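You operate a simulated robot arm through the tools that you are given. There is no shell and no other tool. Be economical: measure what you need, move in short steps, check, and stop when the job is done.

Carry out the task below with a simulated two-armed robot. There is one attempt and no reset: what you move stays moved.

JOB
Find what tripped the blue breaker, pull that plug and reset the breaker.
Fine: the window inside the box names it; lay the plug on the ledge before the reset, leave the other plug and levers; shut and latch the door.

The check looks at the end state, three seconds after you hand in, the way a careful person would. Anything else that was tipped, shoved, dropped, spilled or broken makes it a failure.

ROBOT AND FRAMES
Two 6-joint arms with two-finger parallel grippers on one trunk, on a base that drives. Base frame: it is fixed to the floor where the robot stands at the start and does not move with it; the origin is under the middle of the robot, x ahead of it, y to its left, z up. Lengths are in cm, angles in degrees, forces in N, time in s.
The left shoulder is at the start at [28, 18.5, 118], the right one opposite. With the tool pointing down near the work surface each hand reaches from about 56 to 94 cm from the robot's upright axis, wherever it stands, measured 20 degrees to its own side. Places, roughly: black breaker lever [70, -10, 120]; breaker box door [70, 10, 120]; door latch [60, 0, 130]; red breaker lever [80, 10, 120]; red isolator handle [50, -30, 130]; white breaker lever [80, 10, 120]. Payload 1.57 kg a hand.
The TCP of each hand is the grasp point between the finger pads, 3 cm short of the fingertips. In the tool frame z runs along the fingers and y along their closing line. The gripper opens to 8 cm. The fingers are 1.7 cm wide and 1.2 cm thick; the gripper's body (4 by 8.2 cm) begins 8 cm behind the TCP.
Orientation is that of the tool frame in the base frame, as a unit quaternion [x, y, z, w]. With the fingers straight down and closing along the base's y, the tool's x points along the base's -x, its y along +y and its z along -z.

CONTROLS
- The arms move only by the tool drive_tool. It takes "left_motion", "right_motion" or both (then of equal length, played together; a hand with none holds still); each is a list of rows, each a list of 7 numbers: the turn, a rotation vector about the tool's x, y, z in degrees, then the shift along the tool's x, y, z in cm, then the opening, from 0 (shut) to 1 (fully open). In form: [[wx, wy, wz, dx, dy, dz, claw], ...]. A call has 1 to 20 rows; each row is the pose to reach, as a shift and turn from the pose commanded when the call began, along the tool's axes at that moment. Each row takes 0.2 s and may step no farther than 5 cm and 8.6 degrees from the row before; otherwise, or with a gripper value out of range, the whole call is refused. Where a pose cannot be reached the arm comes as near as it can. A force on the tool above 40 N (or 10 N above the force at the start of the call, whichever is more), or a blocked arm, ends the call early, and 0.2 s more pass. Each finger travels about 15.3 cm/s and halts on what it meets, pressing with about 33 N; the grip force reading is that of the motor and also rises with nothing between the fingers. The clock runs only during rows and for 0.2 s after the last one: add rows that repeat a pose to give the fingers time. It gives the time, the measured TCP pose, the force on the tool (base axes), the opening and the grip force at its end, in the units of the frame above (readings bear some noise), with the torque about the TCP (base axes, N m) and any sound that the robot's microphone picked up, and new pictures: "show" is both (left out), scene, wrist or none (wrist: the cameras of the hands that moved).
- Cameras (640 x 400 px; columns grow to the right, rows downward): "scene" is now at [22.63, -5.1, 164.82]; the picture's right is [-0.53, -0.84, 0.00], its down [-0.51, 0.33, -0.79] and it looks along [0.67, -0.42, -0.61] (base axes); focal length 214 px, centre (320, 200). "left" rides on the left gripper at [7.2, 0.7, -12.2] in its tool frame; the picture's right is [-0.09, 1.00, 0.00], its down [-0.84, -0.08, -0.54] and it looks along [-0.54, -0.05, 0.84] (tool axes); focal length 238 px, centre (320, 200). "right" rides on the right gripper at [7.2, -0.7, -12.2] in its tool frame; the picture's right is [0.09, 1.00, 0.00], its down [-0.84, 0.08, -0.54] and it looks along [-0.54, 0.05, 0.84] (tool axes); focal length 238 px, centre (320, 200). There is no depth. A picture from a camera that has moved, and an enlarged one, comes with that camera's place and axes in the base frame and with its lens. The place of the scene camera against the robot may be out by one fixed shift of up to 1.8 cm in any direction.
- move_column(by): slides the trunk up (or, below 0, down) by that many cm; the arms and the scene camera ride with it, the base frame stays. It gives what a move gives, with no picture.
- steer(legs): drives the robot by 1 to 6 legs, each [ahead, turn to the left] in cm and degrees, along the robot's own axes; the way and the turn of a leg run together, so that a leg with both is an arc; at most 150 cm and 180 degrees a leg. The arms and the cameras ride along, it lands a little off, and it stops where it bumps. It gives what a move gives, and a new picture of the scene camera.
- head_to(pan, tilt): turns the head with the scene camera to pan (to the left, within 86 degrees either way) and tilt (down, from -29 to 69), counted from straight ahead of the robot. It gives what a move gives, and a new picture of the scene camera.
- enlarge(camera, box): a new picture of the part [left, top, right, bottom] of that camera's present view, enlarged. It takes no simulated time.
- finish_job(): hands the job in; it is judged then, once.

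Work in short steps. Places have to be worked out from the pictures, the camera data and where the tool is seen: move nearer, look again, correct. Check each grasp and each placing, and mend what went wrong. You have 120 turns and 260 pictures in all, those below and enlarged ones among them. Open the grippers and draw the arms clear of the work before you hand the job in, unless the task says otherwise; then end with one line.

The tools are called after ">>>" by a JSON object that holds its "api" and its "payload". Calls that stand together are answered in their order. drive_tool: Moves the arms, as the interface text tells. Its arguments: {"type":"object","properties":{"left_motion":{"type":"array","items":{"type":"array","items":{"type":"number"}}},"right_motion":{"type":"array","items":{"type":"array","items":{"type":"number"}}},"show":{"type":"string","enum":["both","scene","wrist","none"]}},"required":[]} The other tools are called the same way: move_column (by) slides the trunk up or down; steer (legs) drives the base; head_to (pan, tilt) turns the head that bears the scene camera; enlarge (camera, box) takes an enlarged picture of a part of a camera's view; finish_job () hands the job in.

At the start:

```text
clock: 0.0
left_ee_pos: [60.26, 10.83, 141.06]
left_orientation: [0.001, 1.0, 0.0, 0.0]
left_wrist_force: [0.6, -0.2, -0.1]
left_moment: [-0.03, 0.01, 0.04]
left_grip_width: 7.99
left_gripper_force: 0.0
right_ee_pos: [50.6, -30.38, 141.01]
right_orientation: [0.0, 1.0, 0.0, 0.0]
right_wrist_force: [0.0, 0.8, 0.2]
right_moment: [0.01, -0.01, -0.01]
right_grip_width: 8.01
right_gripper_force: 0.1
trunk travel left (down, up): [-87.5, 11.5]
robot x, y, heading: [0.16, -0.01, 0.2]
head pan, tilt: [-32.3, 37.4]
```

scene: 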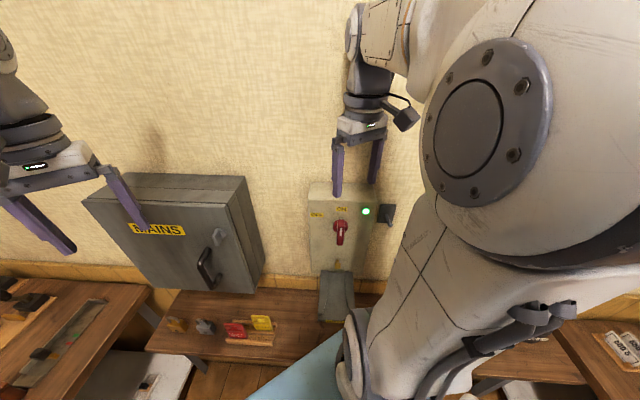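
right: 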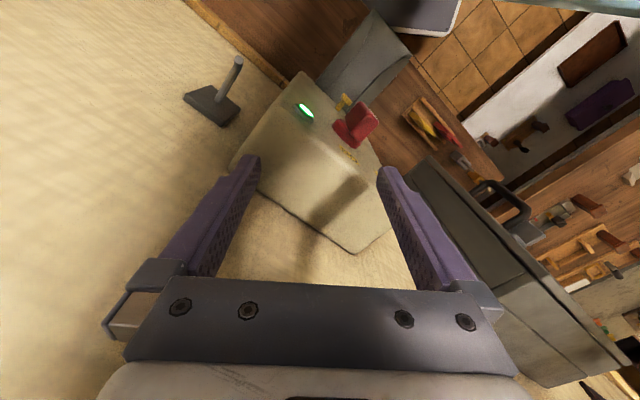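
left: 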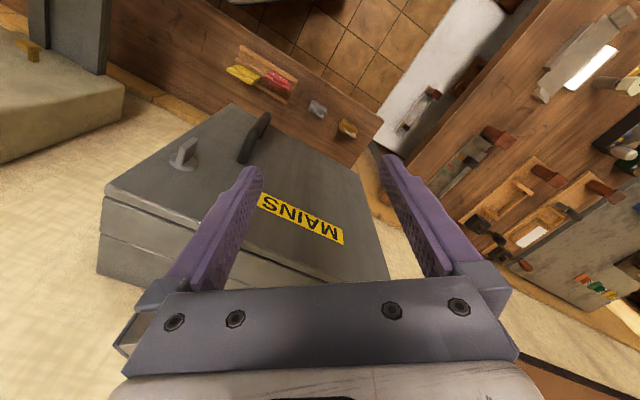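

The pictures show a grey MAINS box with latch and handle and an isolator box on the wall to its right. I'll take a closer look with the head pointed at the box.

>>> {"api": "head_to", "payload": {"pan": 0, "tilt": 40}}

>>> {"api": "enlarge", "payload": {"camera": "left", "box": [80, 20, 400, 220]}}

>>> {"api": "enlarge", "payload": {"camera": "right", "box": [160, 30, 480, 230]}}

```text
clock: 1.0
left_ee_pos: [60.29, 10.74, 140.96]
left_orientation: [-0.001, 1.0, 0.0, 0.0]
left_wrist_force: [-0.1, -0.3, -0.4]
left_moment: [0.01, -0.02, -0.02]
left_grip_width: 8.01
left_gripper_force: 0.1
right_ee_pos: [50.61, -30.49, 140.96]
right_orientation: [-0.001, 1.0, -0.001, 0.0]
right_wrist_force: [-0.1, -0.2, 0.9]
right_moment: [0.0, 0.01, -0.04]
right_grip_width: 7.99
right_gripper_force: 0.1
trunk travel left (down, up): [-87.5, 11.5]
robot x, y, heading: [0.21, 0.72, 0.2]
head pan, tilt: [0.0, 40.0]
camera scene: at [23.81, -0.47, 164.44], right [0.0, -1.0, 0.0], down [-0.64, 0.0, -0.77], along [0.77, 0.0, -0.64], focal length 214 px, centre (320, 200)
```

scene: 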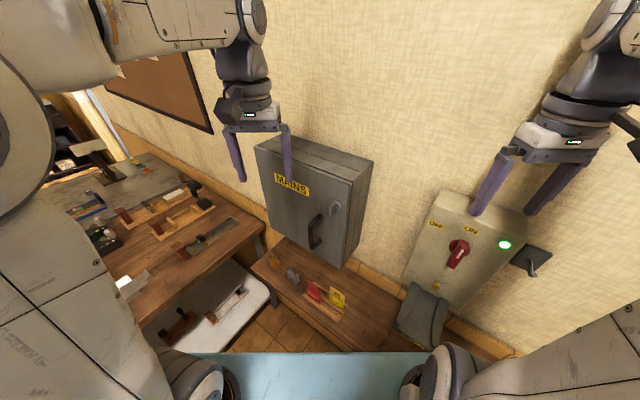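

```text
2.00 times, centred on (240, 120) of left
camera zoom: at [53.0, 11.4, 153.26], right [0.09, 1.0, 0.0], down [0.84, -0.08, 0.54], along [0.54, -0.05, -0.84], focal length 477 px, centre (480, 360)
```

zoom: 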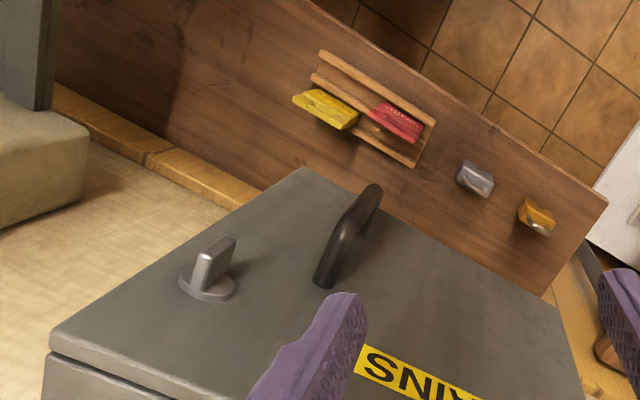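

```text
2.00 times, centred on (320, 130) of right
camera zoom: at [43.55, -31.14, 153.19], right [-0.09, 1.0, 0.0], down [0.84, 0.08, 0.54], along [0.54, 0.05, -0.84], focal length 477 px, centre (320, 340)
```

zoom: 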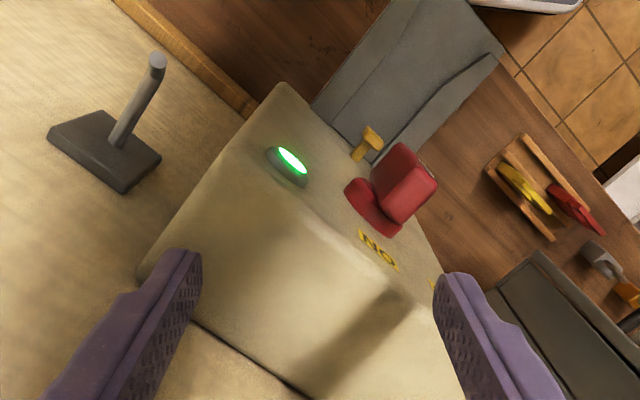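

Let me zoom in on the ledge and the boxes.

>>> {"api": "enlarge", "payload": {"camera": "scene", "box": [240, 220, 400, 320]}}

>>> {"api": "enlarge", "payload": {"camera": "scene", "box": [240, 120, 400, 220]}}

>>> {"api": "enlarge", "payload": {"camera": "scene", "box": [380, 180, 600, 360]}}

>>> {"api": "enlarge", "payload": {"camera": "scene", "box": [30, 140, 270, 350]}}

```text
4.00 times, centred on (320, 270) of scene
camera zoom: at [23.81, -0.47, 164.44], right [0.0, -1.0, 0.0], down [-0.64, 0.0, -0.77], along [0.77, 0.0, -0.64], focal length 858 px, centre (320, -80)
```

zoom: 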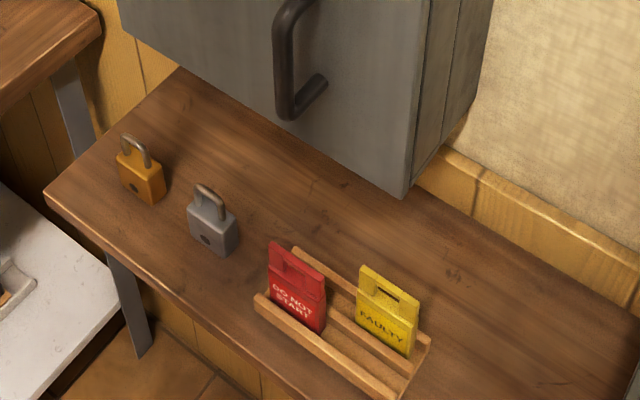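

```text
4.00 times, centred on (320, 170) of scene
camera zoom: at [23.81, -0.47, 164.44], right [0.0, -1.0, 0.0], down [-0.64, 0.0, -0.77], along [0.77, 0.0, -0.64], focal length 858 px, centre (320, 320)
```

zoom: 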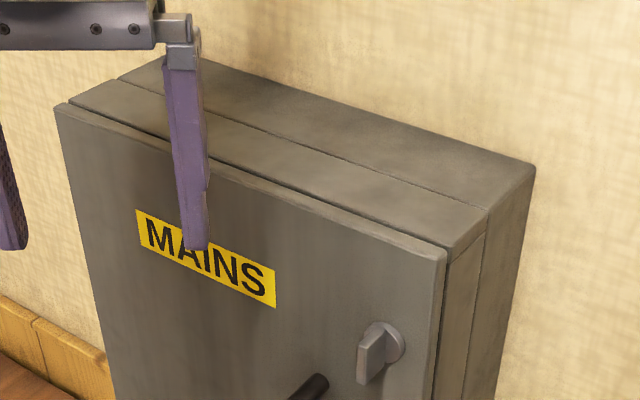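

```text
2.22 times, centred on (490, 270) of scene
camera zoom: at [23.81, -0.47, 164.44], right [0.0, -1.0, 0.0], down [-0.64, 0.0, -0.77], along [0.77, 0.0, -0.64], focal length 477 px, centre (-58, 44)
```

zoom: 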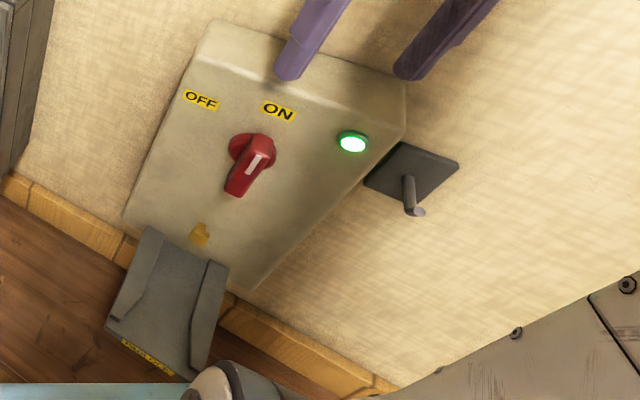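

```text
1.90 times, centred on (150, 245) of scene
camera zoom: at [23.81, -0.47, 164.44], right [0.0, -1.0, 0.0], down [-0.64, 0.0, -0.77], along [0.77, 0.0, -0.64], focal length 408 px, centre (644, 114)
```

zoom: 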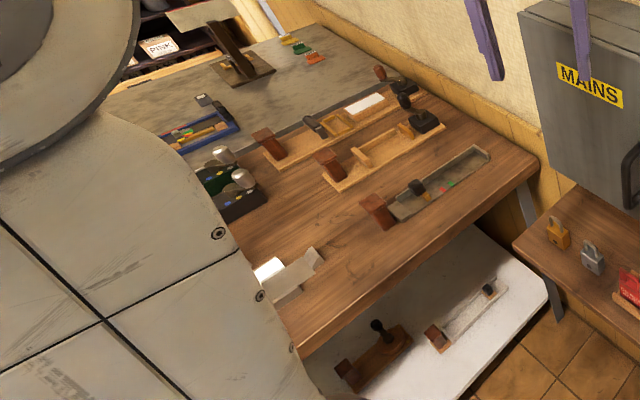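

Triangulating, the latch knob sits near (62,-4,129.5) on a door face whose inward normal is about (0.81,-0.58,0), with the hinge on the left. I'll move the left hand aside and bring the right hand in front of the latch, pointing at the door.

>>> {"api": "drive_tool", "payload": {"left_motion": [[0, 0, 0, 1, 3.7, -0.7, 1], [0, 0, 0, 2, 7.4, -1.4, 1], [0, 0, 0, 4, 11, -2, 1], [0, 0, 0, 5, 14.7, -3, 1], [0, 0, 0, 6, 18.3, -4, 1], [0, 0, 0, 8, 22, -5, 1], [0, 0, 0, 8, 22, -5, 1], [0, 0, 0, 8, 22, -5, 1], [0, 0, 0, 8, 22, -5, 1], [0, 0, 0, 8, 22, -5, 1], [0, 0, 0, 8, 22, -5, 1], [0, 0, 0, 8, 22, -5, 1], [0, 0, 0, 8, 22, -5, 1], [0, 0, 0, 8, 22, -5, 1], [0, 0, 0, 8, 22, -5, 1], [0, 0, 0, 8, 22, -5, 1]], "right_motion": [[0, 0, 0, 1.4, 4.1, -0.5, 0.6], [0, 0, 0, 2.8, 8.2, -1, 0.6], [0, 0, 0, 4.2, 12.3, -1.5, 0.6], [0, 0, 0, 5.6, 16.4, -2, 0.6], [2.33, -7.23, 2.33, 5.2, 18, -0.9, 0.6], [4.67, -14.47, 4.67, 4.8, 19.5, 0.2, 0.6], [7, -21.7, 7, 4.4, 21.1, 1.3, 0.6], [9.33, -28.93, 9.33, 4, 22.6, 2.4, 0.6], [11.67, -36.17, 11.67, 3.6, 24.2, 3.5, 0.6], [14, -43.4, 14, 3.1, 25.7, 4.5, 0.6], [16.33, -50.63, 16.33, 2.7, 27.2, 5.6, 0.6], [18.67, -57.87, 18.67, 2.3, 28.8, 6.7, 0.6], [21, -65.1, 21, 1.9, 30.3, 7.8, 0.6], [23.33, -72.33, 23.33, 1.5, 31.9, 8.9, 0.6], [25.67, -79.57, 25.67, 1, 33.4, 10, 0.6], [28, -86.8, 28, 0.6, 35, 11, 0.6]]}}

```text
clock: 4.2
left_ee_pos: [52.46, 32.63, 145.79]
left_orientation: [-0.001, 1.0, -0.002, -0.001]
left_wrist_force: [0.7, -1.1, -0.1]
left_moment: [0.01, -0.02, -0.02]
left_grip_width: 8.0
left_gripper_force: 0.1
right_ee_pos: [49.52, -0.48, 135.47]
right_orientation: [0.25, 0.748, -0.132, 0.6]
right_wrist_force: [0.9, -0.4, -0.5]
right_moment: [0.01, 0.0, 0.02]
right_grip_width: 4.78
right_gripper_force: 0.1
right hand out of reach, approached as far as the arm can: row 2, 3, 4, 5, 6, 7, 8, 9, 10
trunk travel left (down, up): [-87.5, 11.5]
robot x, y, heading: [-0.11, 0.23, -0.0]
head pan, tilt: [0.0, 40.0]
stopped in row 15 (right hand): the arm was blocked; the commanded pose is now the measured one
camera scene: at [23.83, -0.48, 164.44], right [0.0, -1.0, 0.0], down [-0.64, 0.0, -0.77], along [0.77, 0.0, -0.64], focal length 214 px, centre (320, 200)
camera right: at [37.94, 6.59, 131.5], right [0.52, 0.86, 0.01], down [-0.28, 0.15, 0.95], along [0.81, -0.49, 0.32], focal length 238 px, centre (320, 200)
camera left: at [45.23, 33.41, 158.04], right [0.09, 1.0, 0.0], down [0.84, -0.07, 0.54], along [0.54, -0.05, -0.84], focal length 238 px, centre (320, 200)
```

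scene: 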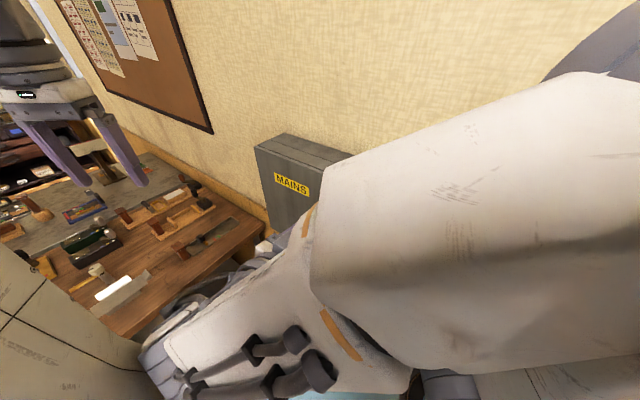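
right: 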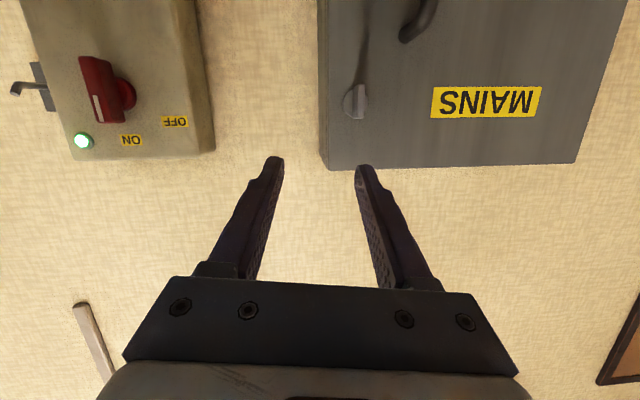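
left: 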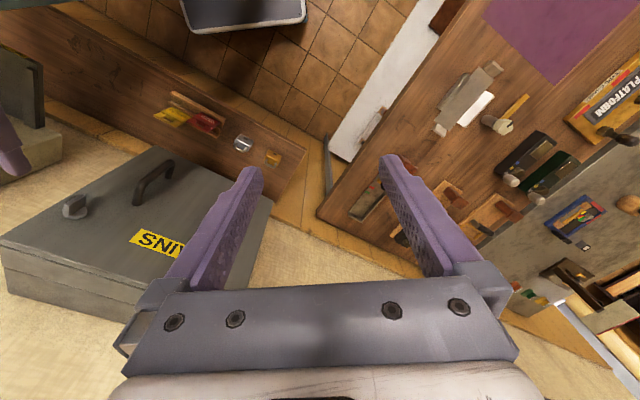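

The arm is cramped here (elbow blocked). I'll retract the right hand and look down at the base to judge how to reposition.

>>> {"api": "drive_tool", "payload": {"right_motion": [[4, 7, 0, 1, -4, 0, 0.6], [8, 13, 0, 2, -8, 0, 0.6], [12, 19, 0, 3, -12, 0, 0.6], [12, 25, 0, 3, -16, 0, 0.6], [12, 31, 0, 3, -20, 0, 0.6]], "show": "none"}}

>>> {"api": "head_to", "payload": {"pan": 0, "tilt": 69}}

>>> {"api": "head_to", "payload": {"pan": 70, "tilt": 50}}

```text
clock: 5.4
left_ee_pos: [52.51, 32.71, 145.78]
left_orientation: [-0.001, 1.0, -0.002, -0.002]
left_wrist_force: [0.0, -0.3, 0.0]
left_moment: [0.0, 0.03, -0.02]
left_grip_width: 8.0
left_gripper_force: 0.0
right_ee_pos: [37.87, -10.96, 128.77]
right_orientation: [0.337, 0.864, -0.137, 0.35]
right_wrist_force: [-0.7, -0.2, 0.5]
right_moment: [0.02, -0.01, 0.02]
right_grip_width: 4.8
right_gripper_force: 0.1
right hand out of reach, approached as far as the arm can: row 4, 5
trunk travel left (down, up): [-87.5, 11.5]
robot x, y, heading: [0.27, 0.15, -0.1]
head pan, tilt: [0.0, 40.0]
```

```text
clock: 6.3
left_ee_pos: [52.34, 32.68, 145.8]
left_orientation: [0.0, 1.0, -0.002, -0.002]
left_wrist_force: [-0.4, 0.5, 0.0]
left_moment: [0.0, 0.0, 0.0]
left_grip_width: 8.0
left_gripper_force: 0.0
right_ee_pos: [37.86, -11.03, 128.72]
right_orientation: [0.337, 0.863, -0.137, 0.35]
right_wrist_force: [0.0, -0.3, 0.1]
right_moment: [-0.03, 0.02, 0.03]
right_grip_width: 4.79
right_gripper_force: 0.0
trunk travel left (down, up): [-87.5, 11.5]
robot x, y, heading: [-0.26, 0.09, 0.0]
head pan, tilt: [0.0, 68.8]
camera scene: at [20.91, -0.46, 160.83], right [0.0, -1.0, 0.0], down [-0.93, 0.0, -0.36], along [0.36, 0.0, -0.93], focal length 214 px, centre (320, 200)
```

scene: 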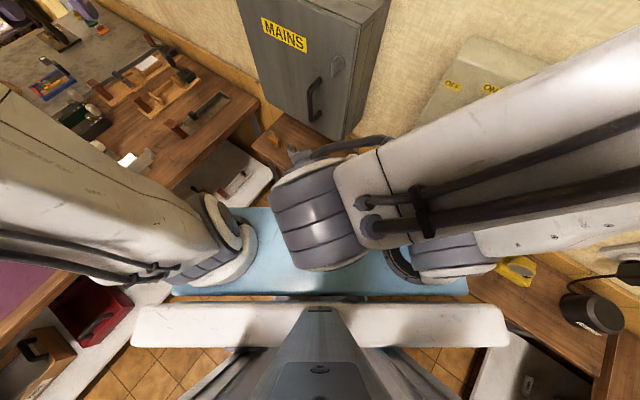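

```text
clock: 7.7
left_ee_pos: [52.44, 32.75, 145.71]
left_orientation: [-0.001, 1.0, -0.003, -0.001]
left_wrist_force: [-0.4, -0.2, 0.3]
left_moment: [0.03, 0.0, -0.02]
left_grip_width: 8.0
left_gripper_force: 0.1
right_ee_pos: [37.86, -10.93, 128.69]
right_orientation: [0.337, 0.863, -0.137, 0.35]
right_wrist_force: [0.5, -0.2, -0.7]
right_moment: [0.01, 0.04, 0.03]
right_grip_width: 4.8
right_gripper_force: 0.1
trunk travel left (down, up): [-87.5, 11.5]
robot x, y, heading: [-0.03, 0.29, 0.0]
head pan, tilt: [70.0, 50.0]
camera scene: at [17.95, 6.77, 163.02], right [0.94, -0.34, 0.0], down [-0.26, -0.72, -0.64], along [0.22, 0.6, -0.77], focal length 214 px, centre (320, 200)
```

scene: 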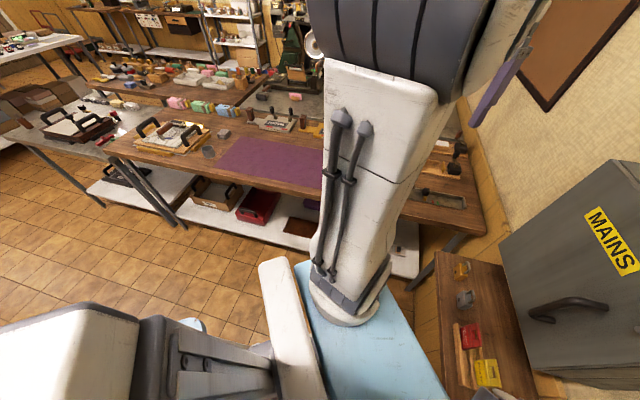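

The aisle between the ledge wall and the workbench is roomy (bench edge about 76 cm along the wall direction). I'll reposition to face the box square-on: back up, turn along the wall, drive, turn to face it.

>>> {"api": "steer", "payload": {"legs": [[-28, 0], [0, 54], [50, 0], [0, -90]]}}

>>> {"api": "head_to", "payload": {"pan": 0, "tilt": 35}}

```text
clock: 18.5
left_ee_pos: [63.01, 36.7, 145.73]
left_orientation: [0.307, 0.952, -0.002, -0.002]
left_wrist_force: [0.5, -0.6, -0.9]
left_moment: [-0.04, -0.02, 0.02]
left_grip_width: 7.97
left_gripper_force: 0.0
right_ee_pos: [25.58, 9.7, 128.76]
right_orientation: [0.586, 0.718, -0.237, 0.291]
right_wrist_force: [-0.6, -0.1, 0.3]
right_moment: [0.0, 0.02, 0.01]
right_grip_width: 4.81
right_gripper_force: 0.2
trunk travel left (down, up): [-87.5, 11.5]
robot x, y, heading: [1.68, 40.49, -35.9]
head pan, tilt: [70.0, 50.0]
camera scene: at [20.0, 35.24, 163.02], right [0.56, -0.83, 0.0], down [-0.63, -0.43, -0.64], along [0.53, 0.36, -0.77], focal length 214 px, centre (320, 200)
```

scene: 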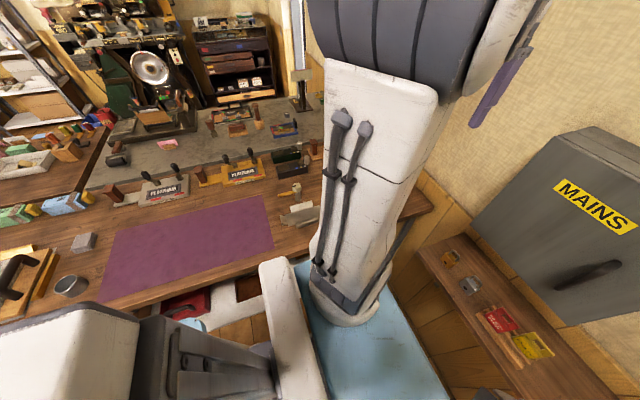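

```text
clock: 19.9
left_ee_pos: [63.0, 36.81, 145.79]
left_orientation: [0.307, 0.952, -0.001, -0.002]
left_wrist_force: [0.1, 0.2, 0.7]
left_moment: [-0.01, -0.02, 0.0]
left_grip_width: 8.03
left_gripper_force: 0.1
right_ee_pos: [25.71, 9.77, 128.65]
right_orientation: [0.586, 0.718, -0.238, 0.291]
right_wrist_force: [-0.2, -0.4, -0.2]
right_moment: [-0.01, -0.01, -0.02]
right_grip_width: 4.78
right_gripper_force: 0.1
trunk travel left (down, up): [-87.5, 11.5]
robot x, y, heading: [1.41, 40.66, -36.0]
head pan, tilt: [0.0, 35.0]
camera scene: at [20.78, 25.77, 165.19], right [-0.58, -0.81, 0.0], down [-0.47, 0.34, -0.82], along [0.66, -0.48, -0.57], focal length 214 px, centre (320, 200)
```

scene: 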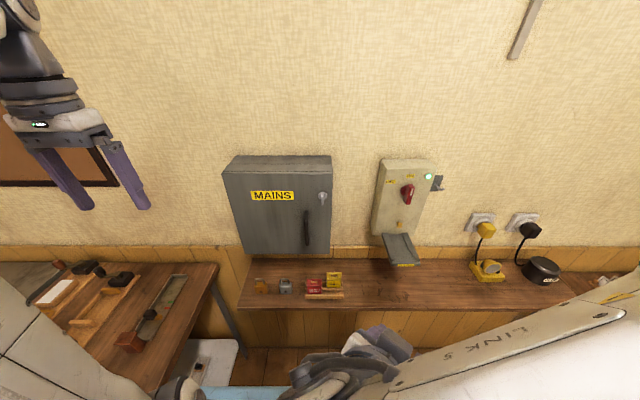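

Now square-on, and the two plugs (yellow and black) are visible in sockets to the right. I'll bring the right hand to a pre-grasp in front of the latch, tool pointing into the wall.

>>> {"api": "drive_tool", "payload": {"right_motion": [[-4.01, -4.37, -1.69, -0.9, 2.4, 0.76, 0.6], [-8.02, -8.74, -3.38, -1.8, 4.85, 1.5, 0.6], [-12, -13.1, -5.07, -2.7, 7.3, 2.3, 0.6], [-16, -17.5, -6.76, -3.6, 9.7, 3, 0.6], [-20, -21.85, -8.45, -4.5, 12.1, 3.8, 0.6], [-24.1, -26.2, -10.1, -5.4, 14.6, 4.5, 0.6], [-28.1, -30.6, -11.8, -6.3, 17, 5.3, 0.6], [-32.1, -35, -13.5, -7.2, 19.4, 6.1, 0.6], [-36.1, -39.3, -15.2, -8.1, 21.8, 6.8, 0.6], [-40.1, -43.7, -16.9, -8.96, 24.26, 7.57, 0.6]]}}

```text
clock: 22.1
left_ee_pos: [63.01, 36.66, 145.77]
left_orientation: [0.307, 0.952, -0.001, -0.002]
left_wrist_force: [0.1, 0.2, 0.6]
left_moment: [-0.01, 0.02, -0.01]
left_grip_width: 8.01
left_gripper_force: 0.1
right_ee_pos: [54.84, 4.14, 128.82]
right_orientation: [0.219, 0.672, -0.218, 0.673]
right_wrist_force: [0.1, -0.5, -0.7]
right_moment: [0.01, 0.03, -0.04]
right_grip_width: 4.81
right_gripper_force: 0.1
right hand out of reach, approached as far as the arm can: row 1, 2, 3, 4, 5, 6, 7, 8, 9, 10
trunk travel left (down, up): [-87.5, 11.5]
robot x, y, heading: [1.16, 40.54, -35.7]
head pan, tilt: [0.0, 35.0]
camera scene: at [20.82, 25.76, 165.19], right [-0.58, -0.81, 0.0], down [-0.47, 0.34, -0.82], along [0.66, -0.48, -0.57], focal length 214 px, centre (320, 200)
camera right: at [44.83, 10.75, 121.79], right [0.59, 0.81, -0.09], down [-0.39, 0.38, 0.84], along [0.71, -0.45, 0.54], focal length 238 px, centre (320, 200)
```

scene: 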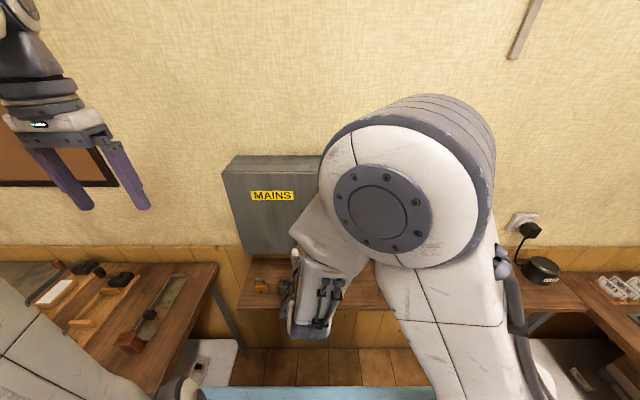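
right: 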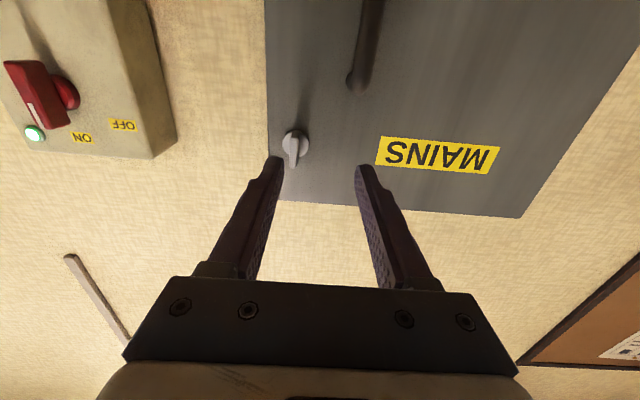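

The hand points correctly at the door. Let me zoom in on the latch knob.

>>> {"api": "enlarge", "payload": {"camera": "right", "box": [230, 90, 390, 190]}}

```text
4.00 times, centred on (310, 140) of right
camera zoom: at [44.83, 10.75, 121.79], right [0.59, 0.81, -0.09], down [-0.39, 0.38, 0.84], along [0.71, -0.45, 0.54], focal length 953 px, centre (360, 440)
```

zoom: 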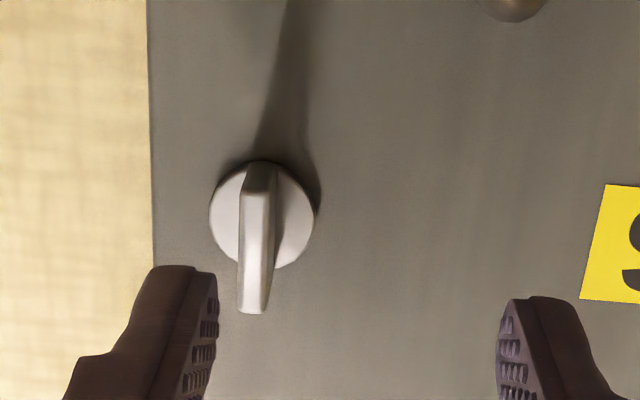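

Knob disc is at about l=33.4 along the wall, z=130, wing vertical. I'll advance partway and check tracking.

>>> {"api": "drive_tool", "payload": {"right_motion": [[0, 0, 0, -0.3, 0.1, 2, 0.6], [0, 0, 0, -0.6, 0.3, 3.5, 0.6], [0, 0, 0, -0.6, 0.3, 5, 0.6], [0, 0, 0, -0.6, 0.3, 5, 0.6]], "show": "wrist"}}

```text
clock: 23.1
left_ee_pos: [62.91, 36.62, 145.89]
left_orientation: [0.306, 0.952, 0.0, -0.002]
left_wrist_force: [-0.3, -0.6, -0.5]
left_moment: [0.04, 0.0, 0.01]
left_grip_width: 7.99
left_gripper_force: 0.0
right_ee_pos: [59.0, 1.56, 129.61]
right_orientation: [0.217, 0.673, -0.217, 0.673]
right_wrist_force: [-6.9, 5.5, -0.9]
right_moment: [0.08, -0.02, -0.23]
right_grip_width: 4.79
right_gripper_force: 0.1
trunk travel left (down, up): [-87.5, 11.5]
robot x, y, heading: [1.54, 40.84, -35.7]
head pan, tilt: [0.0, 35.0]
camera right: at [48.93, 8.18, 122.48], right [0.59, 0.81, -0.09], down [-0.39, 0.38, 0.84], along [0.71, -0.45, 0.54], focal length 238 px, centre (320, 200)
```

right: 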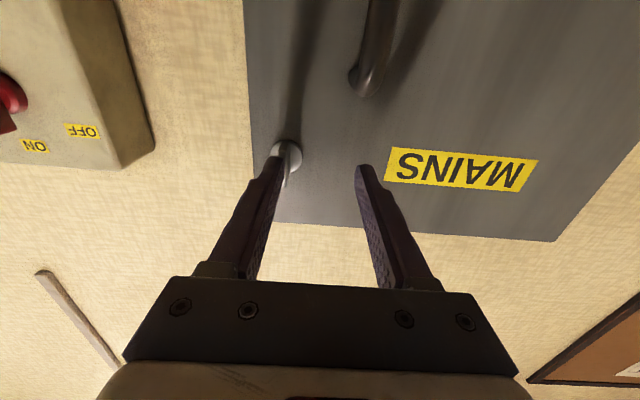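

The right finger touched the knob front (offset ~2.5 cm in l). Back off, shift, and look.

>>> {"api": "drive_tool", "payload": {"right_motion": [[0, 0, 0, 0, 0, -2, 0.6], [0, 0, 0, -0.3, -1.3, -2, 0.6], [0, 0, 0, -0.5, -2.6, -2, 0.6], [0, 0, 0, -0.5, -2.6, -2, 0.6]], "show": "wrist"}}

>>> {"api": "enlarge", "payload": {"camera": "right", "box": [230, 90, 390, 190]}}

```text
clock: 24.1
left_ee_pos: [63.0, 36.65, 145.84]
left_orientation: [0.306, 0.952, 0.0, -0.003]
left_wrist_force: [0.9, -0.2, 0.9]
left_moment: [-0.01, -0.01, 0.02]
left_grip_width: 8.02
left_gripper_force: 0.1
right_ee_pos: [56.15, 0.5, 130.14]
right_orientation: [0.219, 0.673, -0.219, 0.672]
right_wrist_force: [0.0, -0.4, 1.2]
right_moment: [0.02, 0.0, 0.0]
right_grip_width: 4.81
right_gripper_force: 0.1
trunk travel left (down, up): [-87.5, 11.5]
robot x, y, heading: [1.24, 40.92, -36.0]
head pan, tilt: [0.0, 35.0]
camera right: at [45.86, 7.15, 122.96], right [0.59, 0.81, -0.09], down [-0.39, 0.38, 0.84], along [0.71, -0.45, 0.54], focal length 238 px, centre (320, 200)
```

right: 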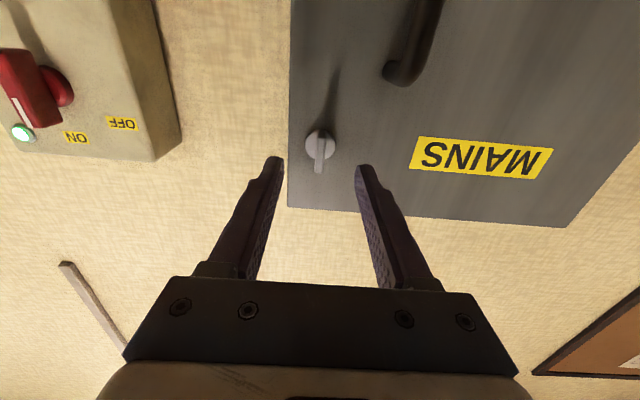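

```text
4.00 times, centred on (310, 140) of right
camera zoom: at [45.86, 7.15, 122.96], right [0.59, 0.81, -0.09], down [-0.39, 0.38, 0.84], along [0.71, -0.45, 0.54], focal length 953 px, centre (360, 440)
```

zoom: 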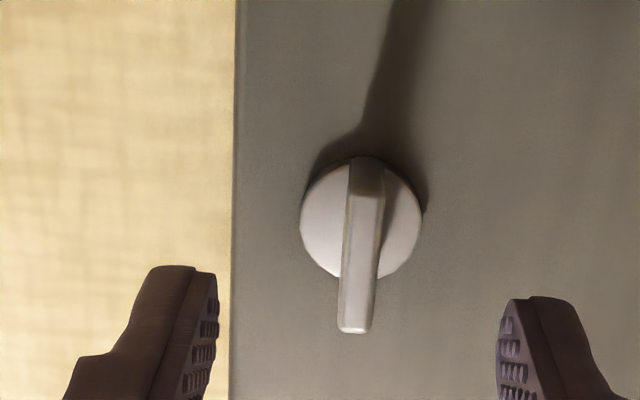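

Knob is centred between the fingers. Advance 3.6 cm and close gently on the wing.

>>> {"api": "drive_tool", "payload": {"right_motion": [[0, 0, 0, 0, 0, 1.8, 0.6], [0, 0, 0, 0, 0, 3.6, 0.6], [0, 0, 0, 0, 0, 3.6, 0.3], [0, 0, 0, 0, 0, 3.6, 0], [0, 0, 0, 0, 0, 3.6, 0]], "show": "wrist"}}

>>> {"api": "enlarge", "payload": {"camera": "right", "box": [230, 90, 390, 190]}}

```text
clock: 25.3
left_ee_pos: [62.96, 36.6, 145.73]
left_orientation: [0.306, 0.952, -0.001, -0.002]
left_wrist_force: [-0.5, -0.6, 0.2]
left_moment: [-0.02, -0.02, -0.03]
left_grip_width: 7.98
left_gripper_force: 0.2
right_ee_pos: [58.97, -1.61, 130.12]
right_orientation: [0.22, 0.672, -0.219, 0.672]
right_wrist_force: [-3.3, -3.0, 2.5]
right_moment: [0.16, 0.17, 0.05]
right_grip_width: 0.67
right_gripper_force: 26.4
trunk travel left (down, up): [-87.5, 11.5]
robot x, y, heading: [0.93, 40.54, -35.7]
head pan, tilt: [0.0, 35.0]
camera right: at [48.79, 5.06, 122.98], right [0.59, 0.8, -0.09], down [-0.39, 0.38, 0.84], along [0.71, -0.45, 0.54], focal length 238 px, centre (320, 200)
```

right: 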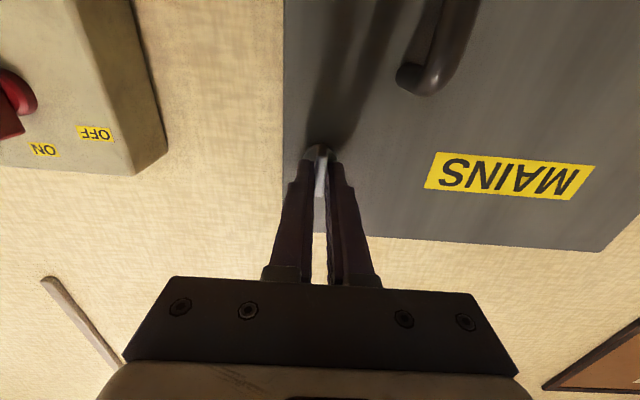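

```text
4.00 times, centred on (310, 140) of right
camera zoom: at [48.79, 5.06, 122.98], right [0.59, 0.8, -0.09], down [-0.39, 0.38, 0.84], along [0.71, -0.45, 0.54], focal length 953 px, centre (360, 440)
```

zoom: 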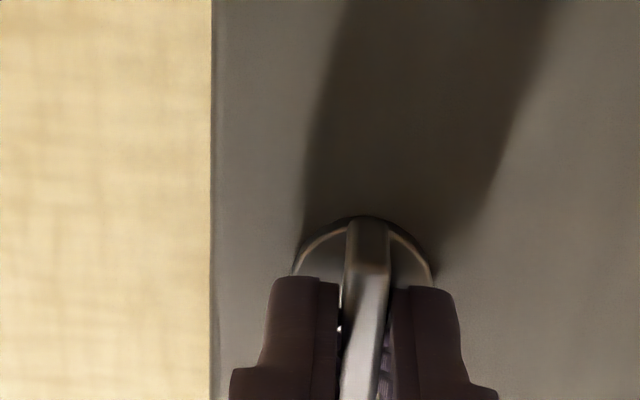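

Gripped the wing (0.67 cm). Try turning clockwise 30° and read the torque.

>>> {"api": "drive_tool", "payload": {"right_motion": [[0, 0, 7.5, 0, 0, 0, 0], [0, 0, 15, 0, 0, 0, 0], [0, 0, 22.5, 0, 0, 0, 0], [0, 0, 30, 0, 0, 0, 0]], "show": "wrist"}}

```text
clock: 25.8
left_ee_pos: [62.85, 36.51, 145.7]
left_orientation: [0.307, 0.952, -0.002, -0.002]
left_wrist_force: [0.4, -0.8, 0.5]
left_moment: [-0.08, 0.01, -0.01]
left_grip_width: 8.02
left_gripper_force: 0.1
right_ee_pos: [59.1, -1.7, 131.16]
right_orientation: [0.28, 0.662, -0.183, 0.671]
right_wrist_force: [-10.6, -8.3, -0.8]
right_moment: [-0.25, -0.08, 0.23]
right_grip_width: 0.72
right_gripper_force: 26.6
right hand out of reach, approached as far as the arm can: row 1, 2
trunk travel left (down, up): [-87.5, 11.5]
robot x, y, heading: [1.1, 40.48, -36.1]
head pan, tilt: [0.0, 35.0]
stopped in row 2 (right hand): the force on the tool passed its limit at 55 N (the readings are from after the stop); the commanded pose is now the measured one
camera right: at [49.48, 6.18, 124.4], right [0.62, 0.79, 0.04], down [-0.43, 0.29, 0.86], along [0.66, -0.55, 0.51], focal length 238 px, centre (320, 200)
```

right: 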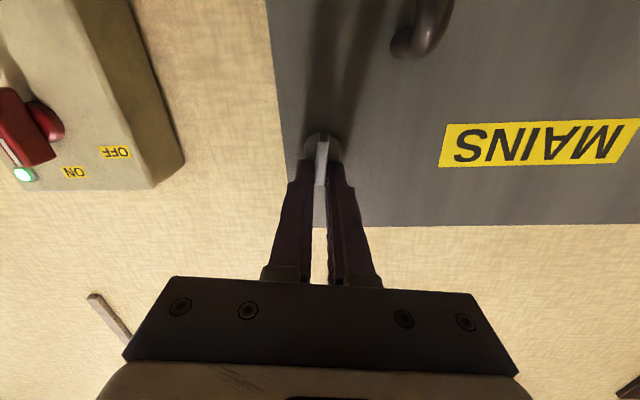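

Clockwise ran into a reach/force limit. I'll release, restore the pose, and look at the knob.

>>> {"api": "drive_tool", "payload": {"right_motion": [[0, 0, 0, 0, 0, 0, 0.3], [0, 0, 0, 0, 0, 0, 0.4], [0, 0, 0, 0, 0, -3.5, 0.5]], "show": "wrist"}}

>>> {"api": "enlarge", "payload": {"camera": "right", "box": [230, 90, 390, 190]}}

```text
clock: 26.6
left_ee_pos: [63.01, 36.55, 145.8]
left_orientation: [0.307, 0.952, -0.001, -0.003]
left_wrist_force: [-0.3, -0.1, 0.2]
left_moment: [-0.01, 0.01, 0.03]
left_grip_width: 8.02
left_gripper_force: 0.1
right_ee_pos: [56.28, 0.55, 131.39]
right_orientation: [0.277, 0.664, -0.18, 0.671]
right_wrist_force: [0.2, -0.7, -0.4]
right_moment: [-0.01, -0.01, 0.01]
right_grip_width: 3.99
right_gripper_force: 0.1
trunk travel left (down, up): [-87.5, 11.5]
robot x, y, heading: [1.59, 40.79, -35.9]
head pan, tilt: [0.0, 35.0]
camera right: at [46.88, 8.49, 124.59], right [0.61, 0.79, 0.04], down [-0.43, 0.29, 0.86], along [0.67, -0.54, 0.51], focal length 238 px, centre (320, 200)
```

right: 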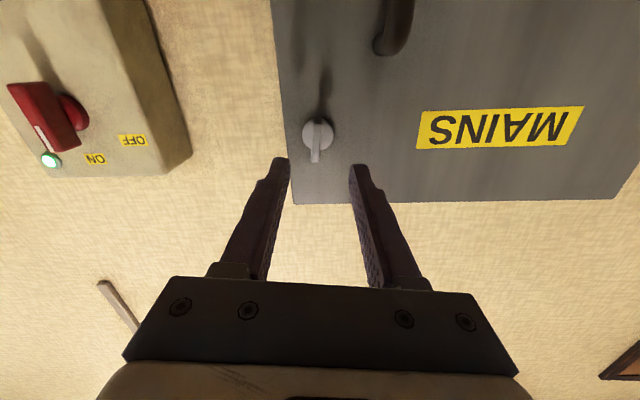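

```text
4.00 times, centred on (310, 140) of right
camera zoom: at [46.88, 8.49, 124.59], right [0.61, 0.79, 0.04], down [-0.43, 0.29, 0.86], along [0.67, -0.54, 0.51], focal length 953 px, centre (360, 440)
```

zoom: 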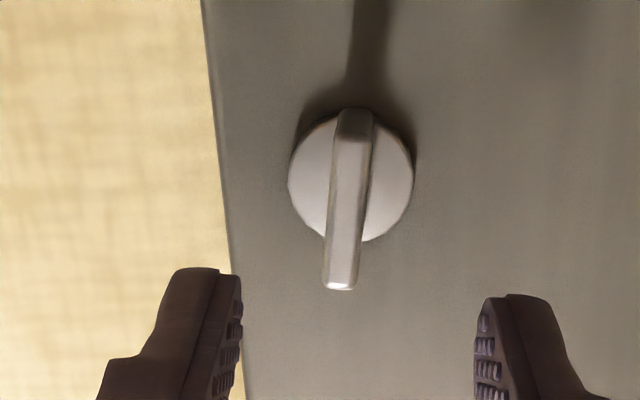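

The arm is too folded here (joint limits). I'll back the base 20 cm for a better working distance; the hands ride along.

>>> {"api": "steer", "payload": {"legs": [[-20, 0]]}}

```text
clock: 28.1
left_ee_pos: [46.83, 48.34, 145.82]
left_orientation: [0.306, 0.952, -0.002, -0.002]
left_wrist_force: [0.9, 0.4, 0.0]
left_moment: [0.01, 0.0, -0.01]
left_grip_width: 8.02
left_gripper_force: 0.1
right_ee_pos: [40.31, 12.43, 131.36]
right_orientation: [0.277, 0.664, -0.18, 0.671]
right_wrist_force: [-0.3, -0.6, -0.5]
right_moment: [0.01, 0.0, 0.05]
right_grip_width: 4.02
right_gripper_force: 0.0
trunk travel left (down, up): [-87.5, 11.5]
robot x, y, heading: [-14.75, 52.34, -36.0]
head pan, tilt: [0.0, 35.0]
camera scene: at [4.6, 37.45, 165.19], right [-0.58, -0.81, 0.0], down [-0.47, 0.34, -0.82], along [0.66, -0.48, -0.57], focal length 214 px, centre (320, 200)
```

scene: 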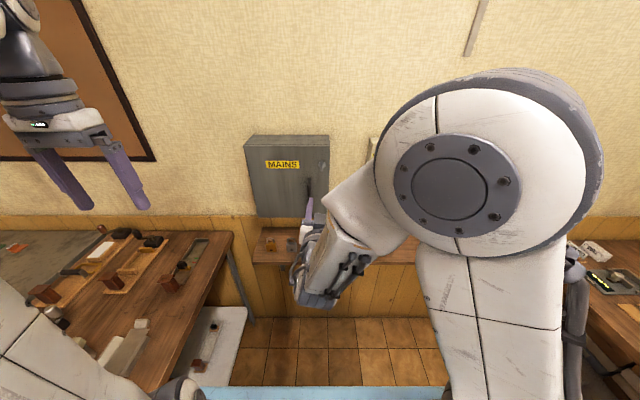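

Now advance the right hand to the pre-grasp again with level orientation.

>>> {"api": "drive_tool", "payload": {"right_motion": [[-0.4, -0.4, -1.5, 0.2, -0.1, 4, 0.6], [-0.7, -0.8, -3, 0.5, -0.2, 8, 0.6], [-1.1, -1.1, -4.6, 0.7, -0.3, 12, 0.6], [-1.4, -1.5, -6.1, 1, -0.4, 16, 0.6], [-1.8, -1.9, -7.6, 1.2, -0.5, 19.5, 0.6], [-1.8, -1.9, -7.6, 1.2, -0.5, 19.5, 0.6]], "show": "wrist"}}

>>> {"api": "enlarge", "payload": {"camera": "right", "box": [230, 90, 390, 190]}}

```text
clock: 29.6
left_ee_pos: [46.79, 48.34, 145.66]
left_orientation: [0.308, 0.952, 0.0, -0.002]
left_wrist_force: [-0.5, 0.0, 1.6]
left_moment: [-0.01, -0.02, 0.01]
left_grip_width: 7.99
left_gripper_force: 0.1
right_ee_pos: [55.55, 0.37, 129.49]
right_orientation: [0.217, 0.672, -0.219, 0.673]
right_wrist_force: [0.3, -1.2, -0.1]
right_moment: [0.02, 0.02, -0.02]
right_grip_width: 4.78
right_gripper_force: 0.1
trunk travel left (down, up): [-87.5, 11.5]
robot x, y, heading: [-14.76, 52.51, -35.8]
head pan, tilt: [0.0, 35.0]
camera right: at [45.36, 6.87, 122.28], right [0.58, 0.81, -0.09], down [-0.39, 0.38, 0.84], along [0.71, -0.45, 0.54], focal length 238 px, centre (320, 200)
```

right: 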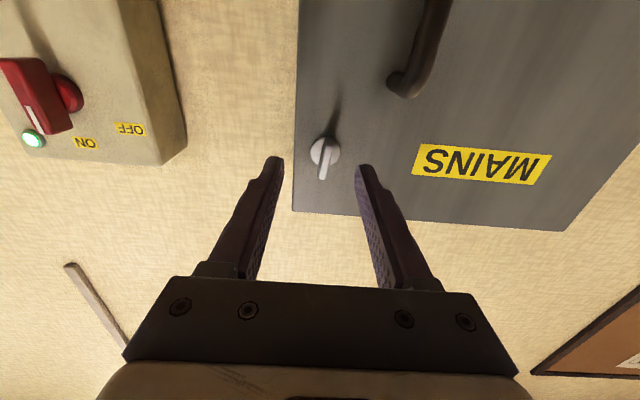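

```text
4.00 times, centred on (310, 140) of right
camera zoom: at [45.36, 6.87, 122.28], right [0.58, 0.81, -0.09], down [-0.39, 0.38, 0.84], along [0.71, -0.45, 0.54], focal length 953 px, centre (360, 440)
```

zoom: 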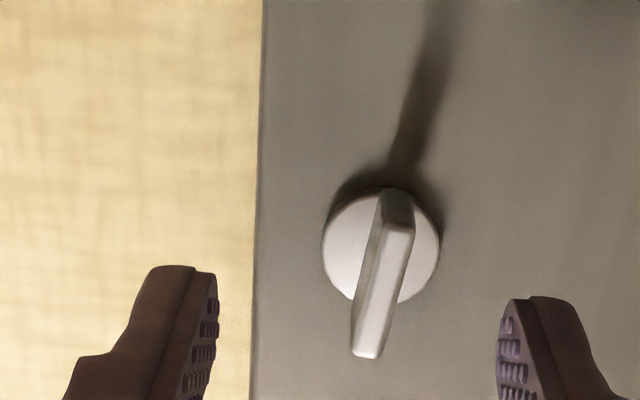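

The knob did turn ~10° clockwise, so that direction works. Align roll by +9°, grip again, and continue turning.

>>> {"api": "drive_tool", "payload": {"right_motion": [[0, 0, 5, -0.5, 0.4, 0, 0.6], [0, 0, 9, -0.6, 0.45, 2, 0.6], [0, 0, 9, -0.6, 0.45, 3.9, 0.6], [0, 0, 9, -0.6, 0.45, 3.9, 0.3], [0, 0, 9, -0.6, 0.45, 3.9, 0], [0, 0, 9, -0.6, 0.45, 3.9, 0]], "show": "wrist"}}

>>> {"api": "enlarge", "payload": {"camera": "right", "box": [230, 90, 390, 190]}}

```text
clock: 30.9
left_ee_pos: [46.77, 48.42, 145.83]
left_orientation: [0.307, 0.952, -0.002, -0.002]
left_wrist_force: [0.5, 0.2, 0.1]
left_moment: [0.02, 0.01, -0.01]
left_grip_width: 8.01
left_gripper_force: 0.1
right_ee_pos: [58.82, -1.62, 130.09]
right_orientation: [0.27, 0.653, -0.165, 0.688]
right_wrist_force: [-0.2, 1.8, 1.7]
right_moment: [0.24, 0.34, 0.11]
right_grip_width: 0.66
right_gripper_force: 26.4
trunk travel left (down, up): [-87.5, 11.5]
robot x, y, heading: [-14.72, 52.26, -35.6]
head pan, tilt: [0.0, 35.0]
camera right: at [49.4, 5.92, 122.94], right [0.59, 0.81, 0.06], down [-0.47, 0.28, 0.84], along [0.66, -0.52, 0.54], focal length 238 px, centre (320, 200)
```

right: 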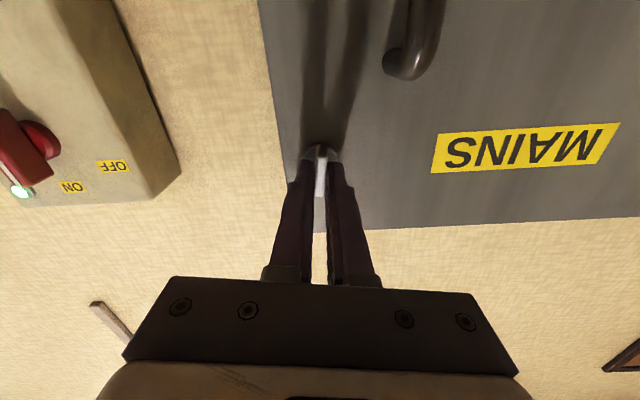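

```text
4.00 times, centred on (310, 140) of right
camera zoom: at [49.4, 5.92, 122.94], right [0.59, 0.81, 0.06], down [-0.47, 0.28, 0.84], along [0.66, -0.52, 0.54], focal length 953 px, centre (360, 440)
```

zoom: 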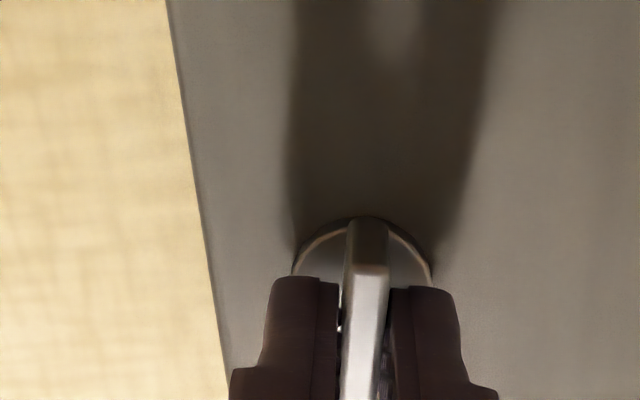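

Gripped again. Turn further clockwise in 7° steps.

>>> {"api": "drive_tool", "payload": {"right_motion": [[0, 0, 7, 0, 0, 0, 0], [0, 0, 14, 0, 0, 0, 0], [0, 0, 21, 0, 0, 0, 0], [0, 0, 28, 0, 0, 0, 0], [0, 0, 35, 0, 0, 0, 0]], "show": "wrist"}}

```text
clock: 31.4
left_ee_pos: [46.53, 48.21, 145.72]
left_orientation: [0.308, 0.951, -0.001, -0.002]
left_wrist_force: [-0.7, -0.1, 0.8]
left_moment: [-0.04, 0.0, 0.01]
left_grip_width: 8.01
left_gripper_force: 0.0
right_ee_pos: [59.23, -1.76, 130.42]
right_orientation: [0.315, 0.643, -0.148, 0.682]
right_wrist_force: [-17.7, 1.7, -2.2]
right_moment: [-0.48, -0.57, 0.33]
right_grip_width: 0.79
right_gripper_force: 26.8
right hand out of reach, approached as far as the arm can: row 1, 2
trunk travel left (down, up): [-87.5, 11.5]
robot x, y, heading: [-14.83, 52.61, -35.9]
head pan, tilt: [0.0, 35.0]
stopped in row 2 (right hand): the force on the tool passed its limit at 80 N (the readings are from after the stop); the commanded pose is now the measured one
camera right: at [50.35, 6.65, 123.57], right [0.62, 0.77, 0.15], down [-0.49, 0.22, 0.84], along [0.62, -0.59, 0.51], focal length 238 px, centre (320, 200)
```

right: 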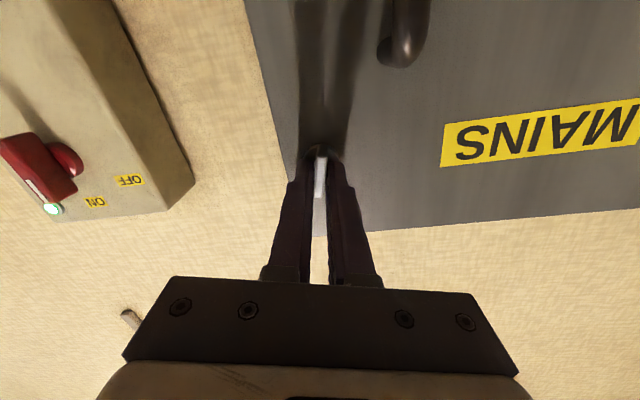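

Rolling further is beyond this wrist's limit, so I'll release, retract and roll the hand the other way by 180° so clockwise turning has room.

>>> {"api": "drive_tool", "payload": {"right_motion": [[0, 0, 0, 0, 0, 0, 0.4], [0, 0, 0, 0, 0, -4, 0.6], [0, 0, -8.5, 0, 0, -6, 0.6], [0, 0, -17, 0, 0, -6, 0.6], [0, 0, -25.5, 0, 0, -6, 0.6], [0, 0, -34, 0, 0, -6, 0.6], [0, 0, -42.5, 0, 0, -6, 0.6], [0, 0, -51, 0, 0, -6, 0.6], [0, 0, -59.5, 0, 0, -6, 0.6], [0, 0, -68, 0, 0, -6, 0.6], [0, 0, -76.5, 0, 0, -6, 0.6], [0, 0, -85, 0, 0, -6, 0.6], [0, 0, -93.5, 0, 0, -6, 0.6], [0, 0, -102, 0, 0, -6, 0.6], [0, 0, -110.5, 0, 0, -6, 0.6], [0, 0, -119, 0, 0, -6, 0.6], [0, 0, -127.5, 0, 0, -6, 0.6], [0, 0, -136, 0, 0, -6, 0.6], [0, 0, -144.5, 0, 0, -6, 0.6], [0, 0, -153, 0, 0, -6, 0.6]], "show": "wrist"}}

```text
clock: 35.6
left_ee_pos: [46.76, 48.31, 145.85]
left_orientation: [0.308, 0.952, -0.001, -0.003]
left_wrist_force: [0.3, 0.8, 0.2]
left_moment: [0.0, -0.02, -0.02]
left_grip_width: 8.01
left_gripper_force: 0.1
right_ee_pos: [54.84, 1.94, 130.57]
right_orientation: [0.553, -0.454, 0.698, -0.017]
right_wrist_force: [-0.5, 0.2, 0.9]
right_moment: [-0.03, -0.01, -0.01]
right_grip_width: 4.81
right_gripper_force: 0.0
right hand out of reach, approached as far as the arm can: row 2
trunk travel left (down, up): [-87.5, 11.5]
robot x, y, heading: [-15.1, 52.58, -36.0]
head pan, tilt: [0.0, 35.0]
camera right: at [42.84, 6.06, 136.69], right [-0.51, -0.63, -0.58], down [-0.14, 0.73, -0.67], along [0.85, -0.26, -0.46], focal length 238 px, centre (320, 200)
```

right: 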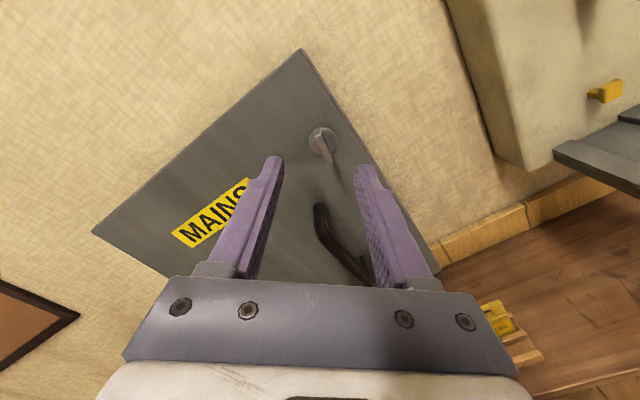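

Roll works this way. Finish to camera-up level orientation.

>>> {"api": "drive_tool", "payload": {"right_motion": [[0.5, 0.1, -8.2, 0, 0, 0, 0.6], [1, 0.2, -16.4, 0, 0, 0, 0.6], [1.4, 0.4, -24.6, 0, 0, 0, 0.6], [1.9, 0.5, -32.8, 0, 0, 0, 0.6], [2.4, 0.6, -40.9, 0, 0, 0, 0.6], [2.4, 0.6, -40.9, 0, 0, 0, 0.6]], "show": "wrist"}}

>>> {"api": "enlarge", "payload": {"camera": "right", "box": [230, 90, 390, 190]}}

```text
clock: 37.0
left_ee_pos: [46.65, 48.14, 145.71]
left_orientation: [0.307, 0.952, -0.001, -0.002]
left_wrist_force: [0.6, 0.1, -0.3]
left_moment: [0.02, 0.01, 0.02]
left_grip_width: 8.0
left_gripper_force: 0.0
right_ee_pos: [54.79, 1.89, 130.47]
right_orientation: [0.673, -0.219, 0.671, 0.219]
right_wrist_force: [-0.4, 0.0, -0.4]
right_moment: [0.02, 0.01, 0.0]
right_grip_width: 4.78
right_gripper_force: 0.1
trunk travel left (down, up): [-87.5, 11.5]
robot x, y, heading: [-14.84, 52.79, -35.6]
head pan, tilt: [0.0, 35.0]
camera right: at [45.43, 9.62, 137.72], right [-0.59, -0.81, 0.09], down [-0.48, 0.26, -0.84], along [0.65, -0.53, -0.54], focal length 238 px, centre (320, 200)
```

right: 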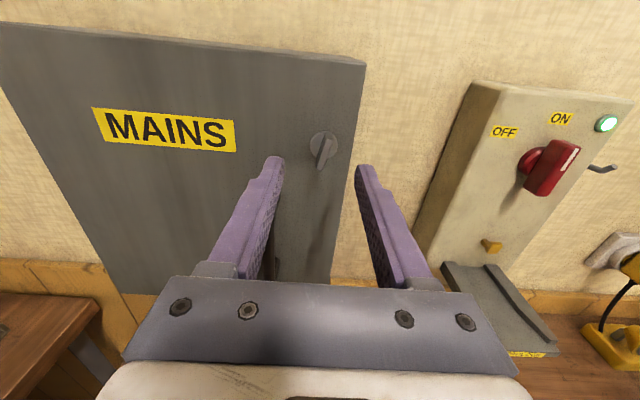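

```text
4.00 times, centred on (310, 140) of right
camera zoom: at [45.43, 9.62, 137.72], right [-0.59, -0.81, 0.09], down [-0.48, 0.26, -0.84], along [0.65, -0.53, -0.54], focal length 953 px, centre (360, 440)
```

zoom: 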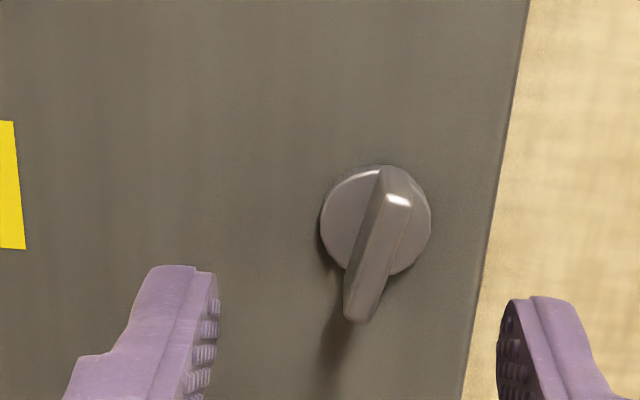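

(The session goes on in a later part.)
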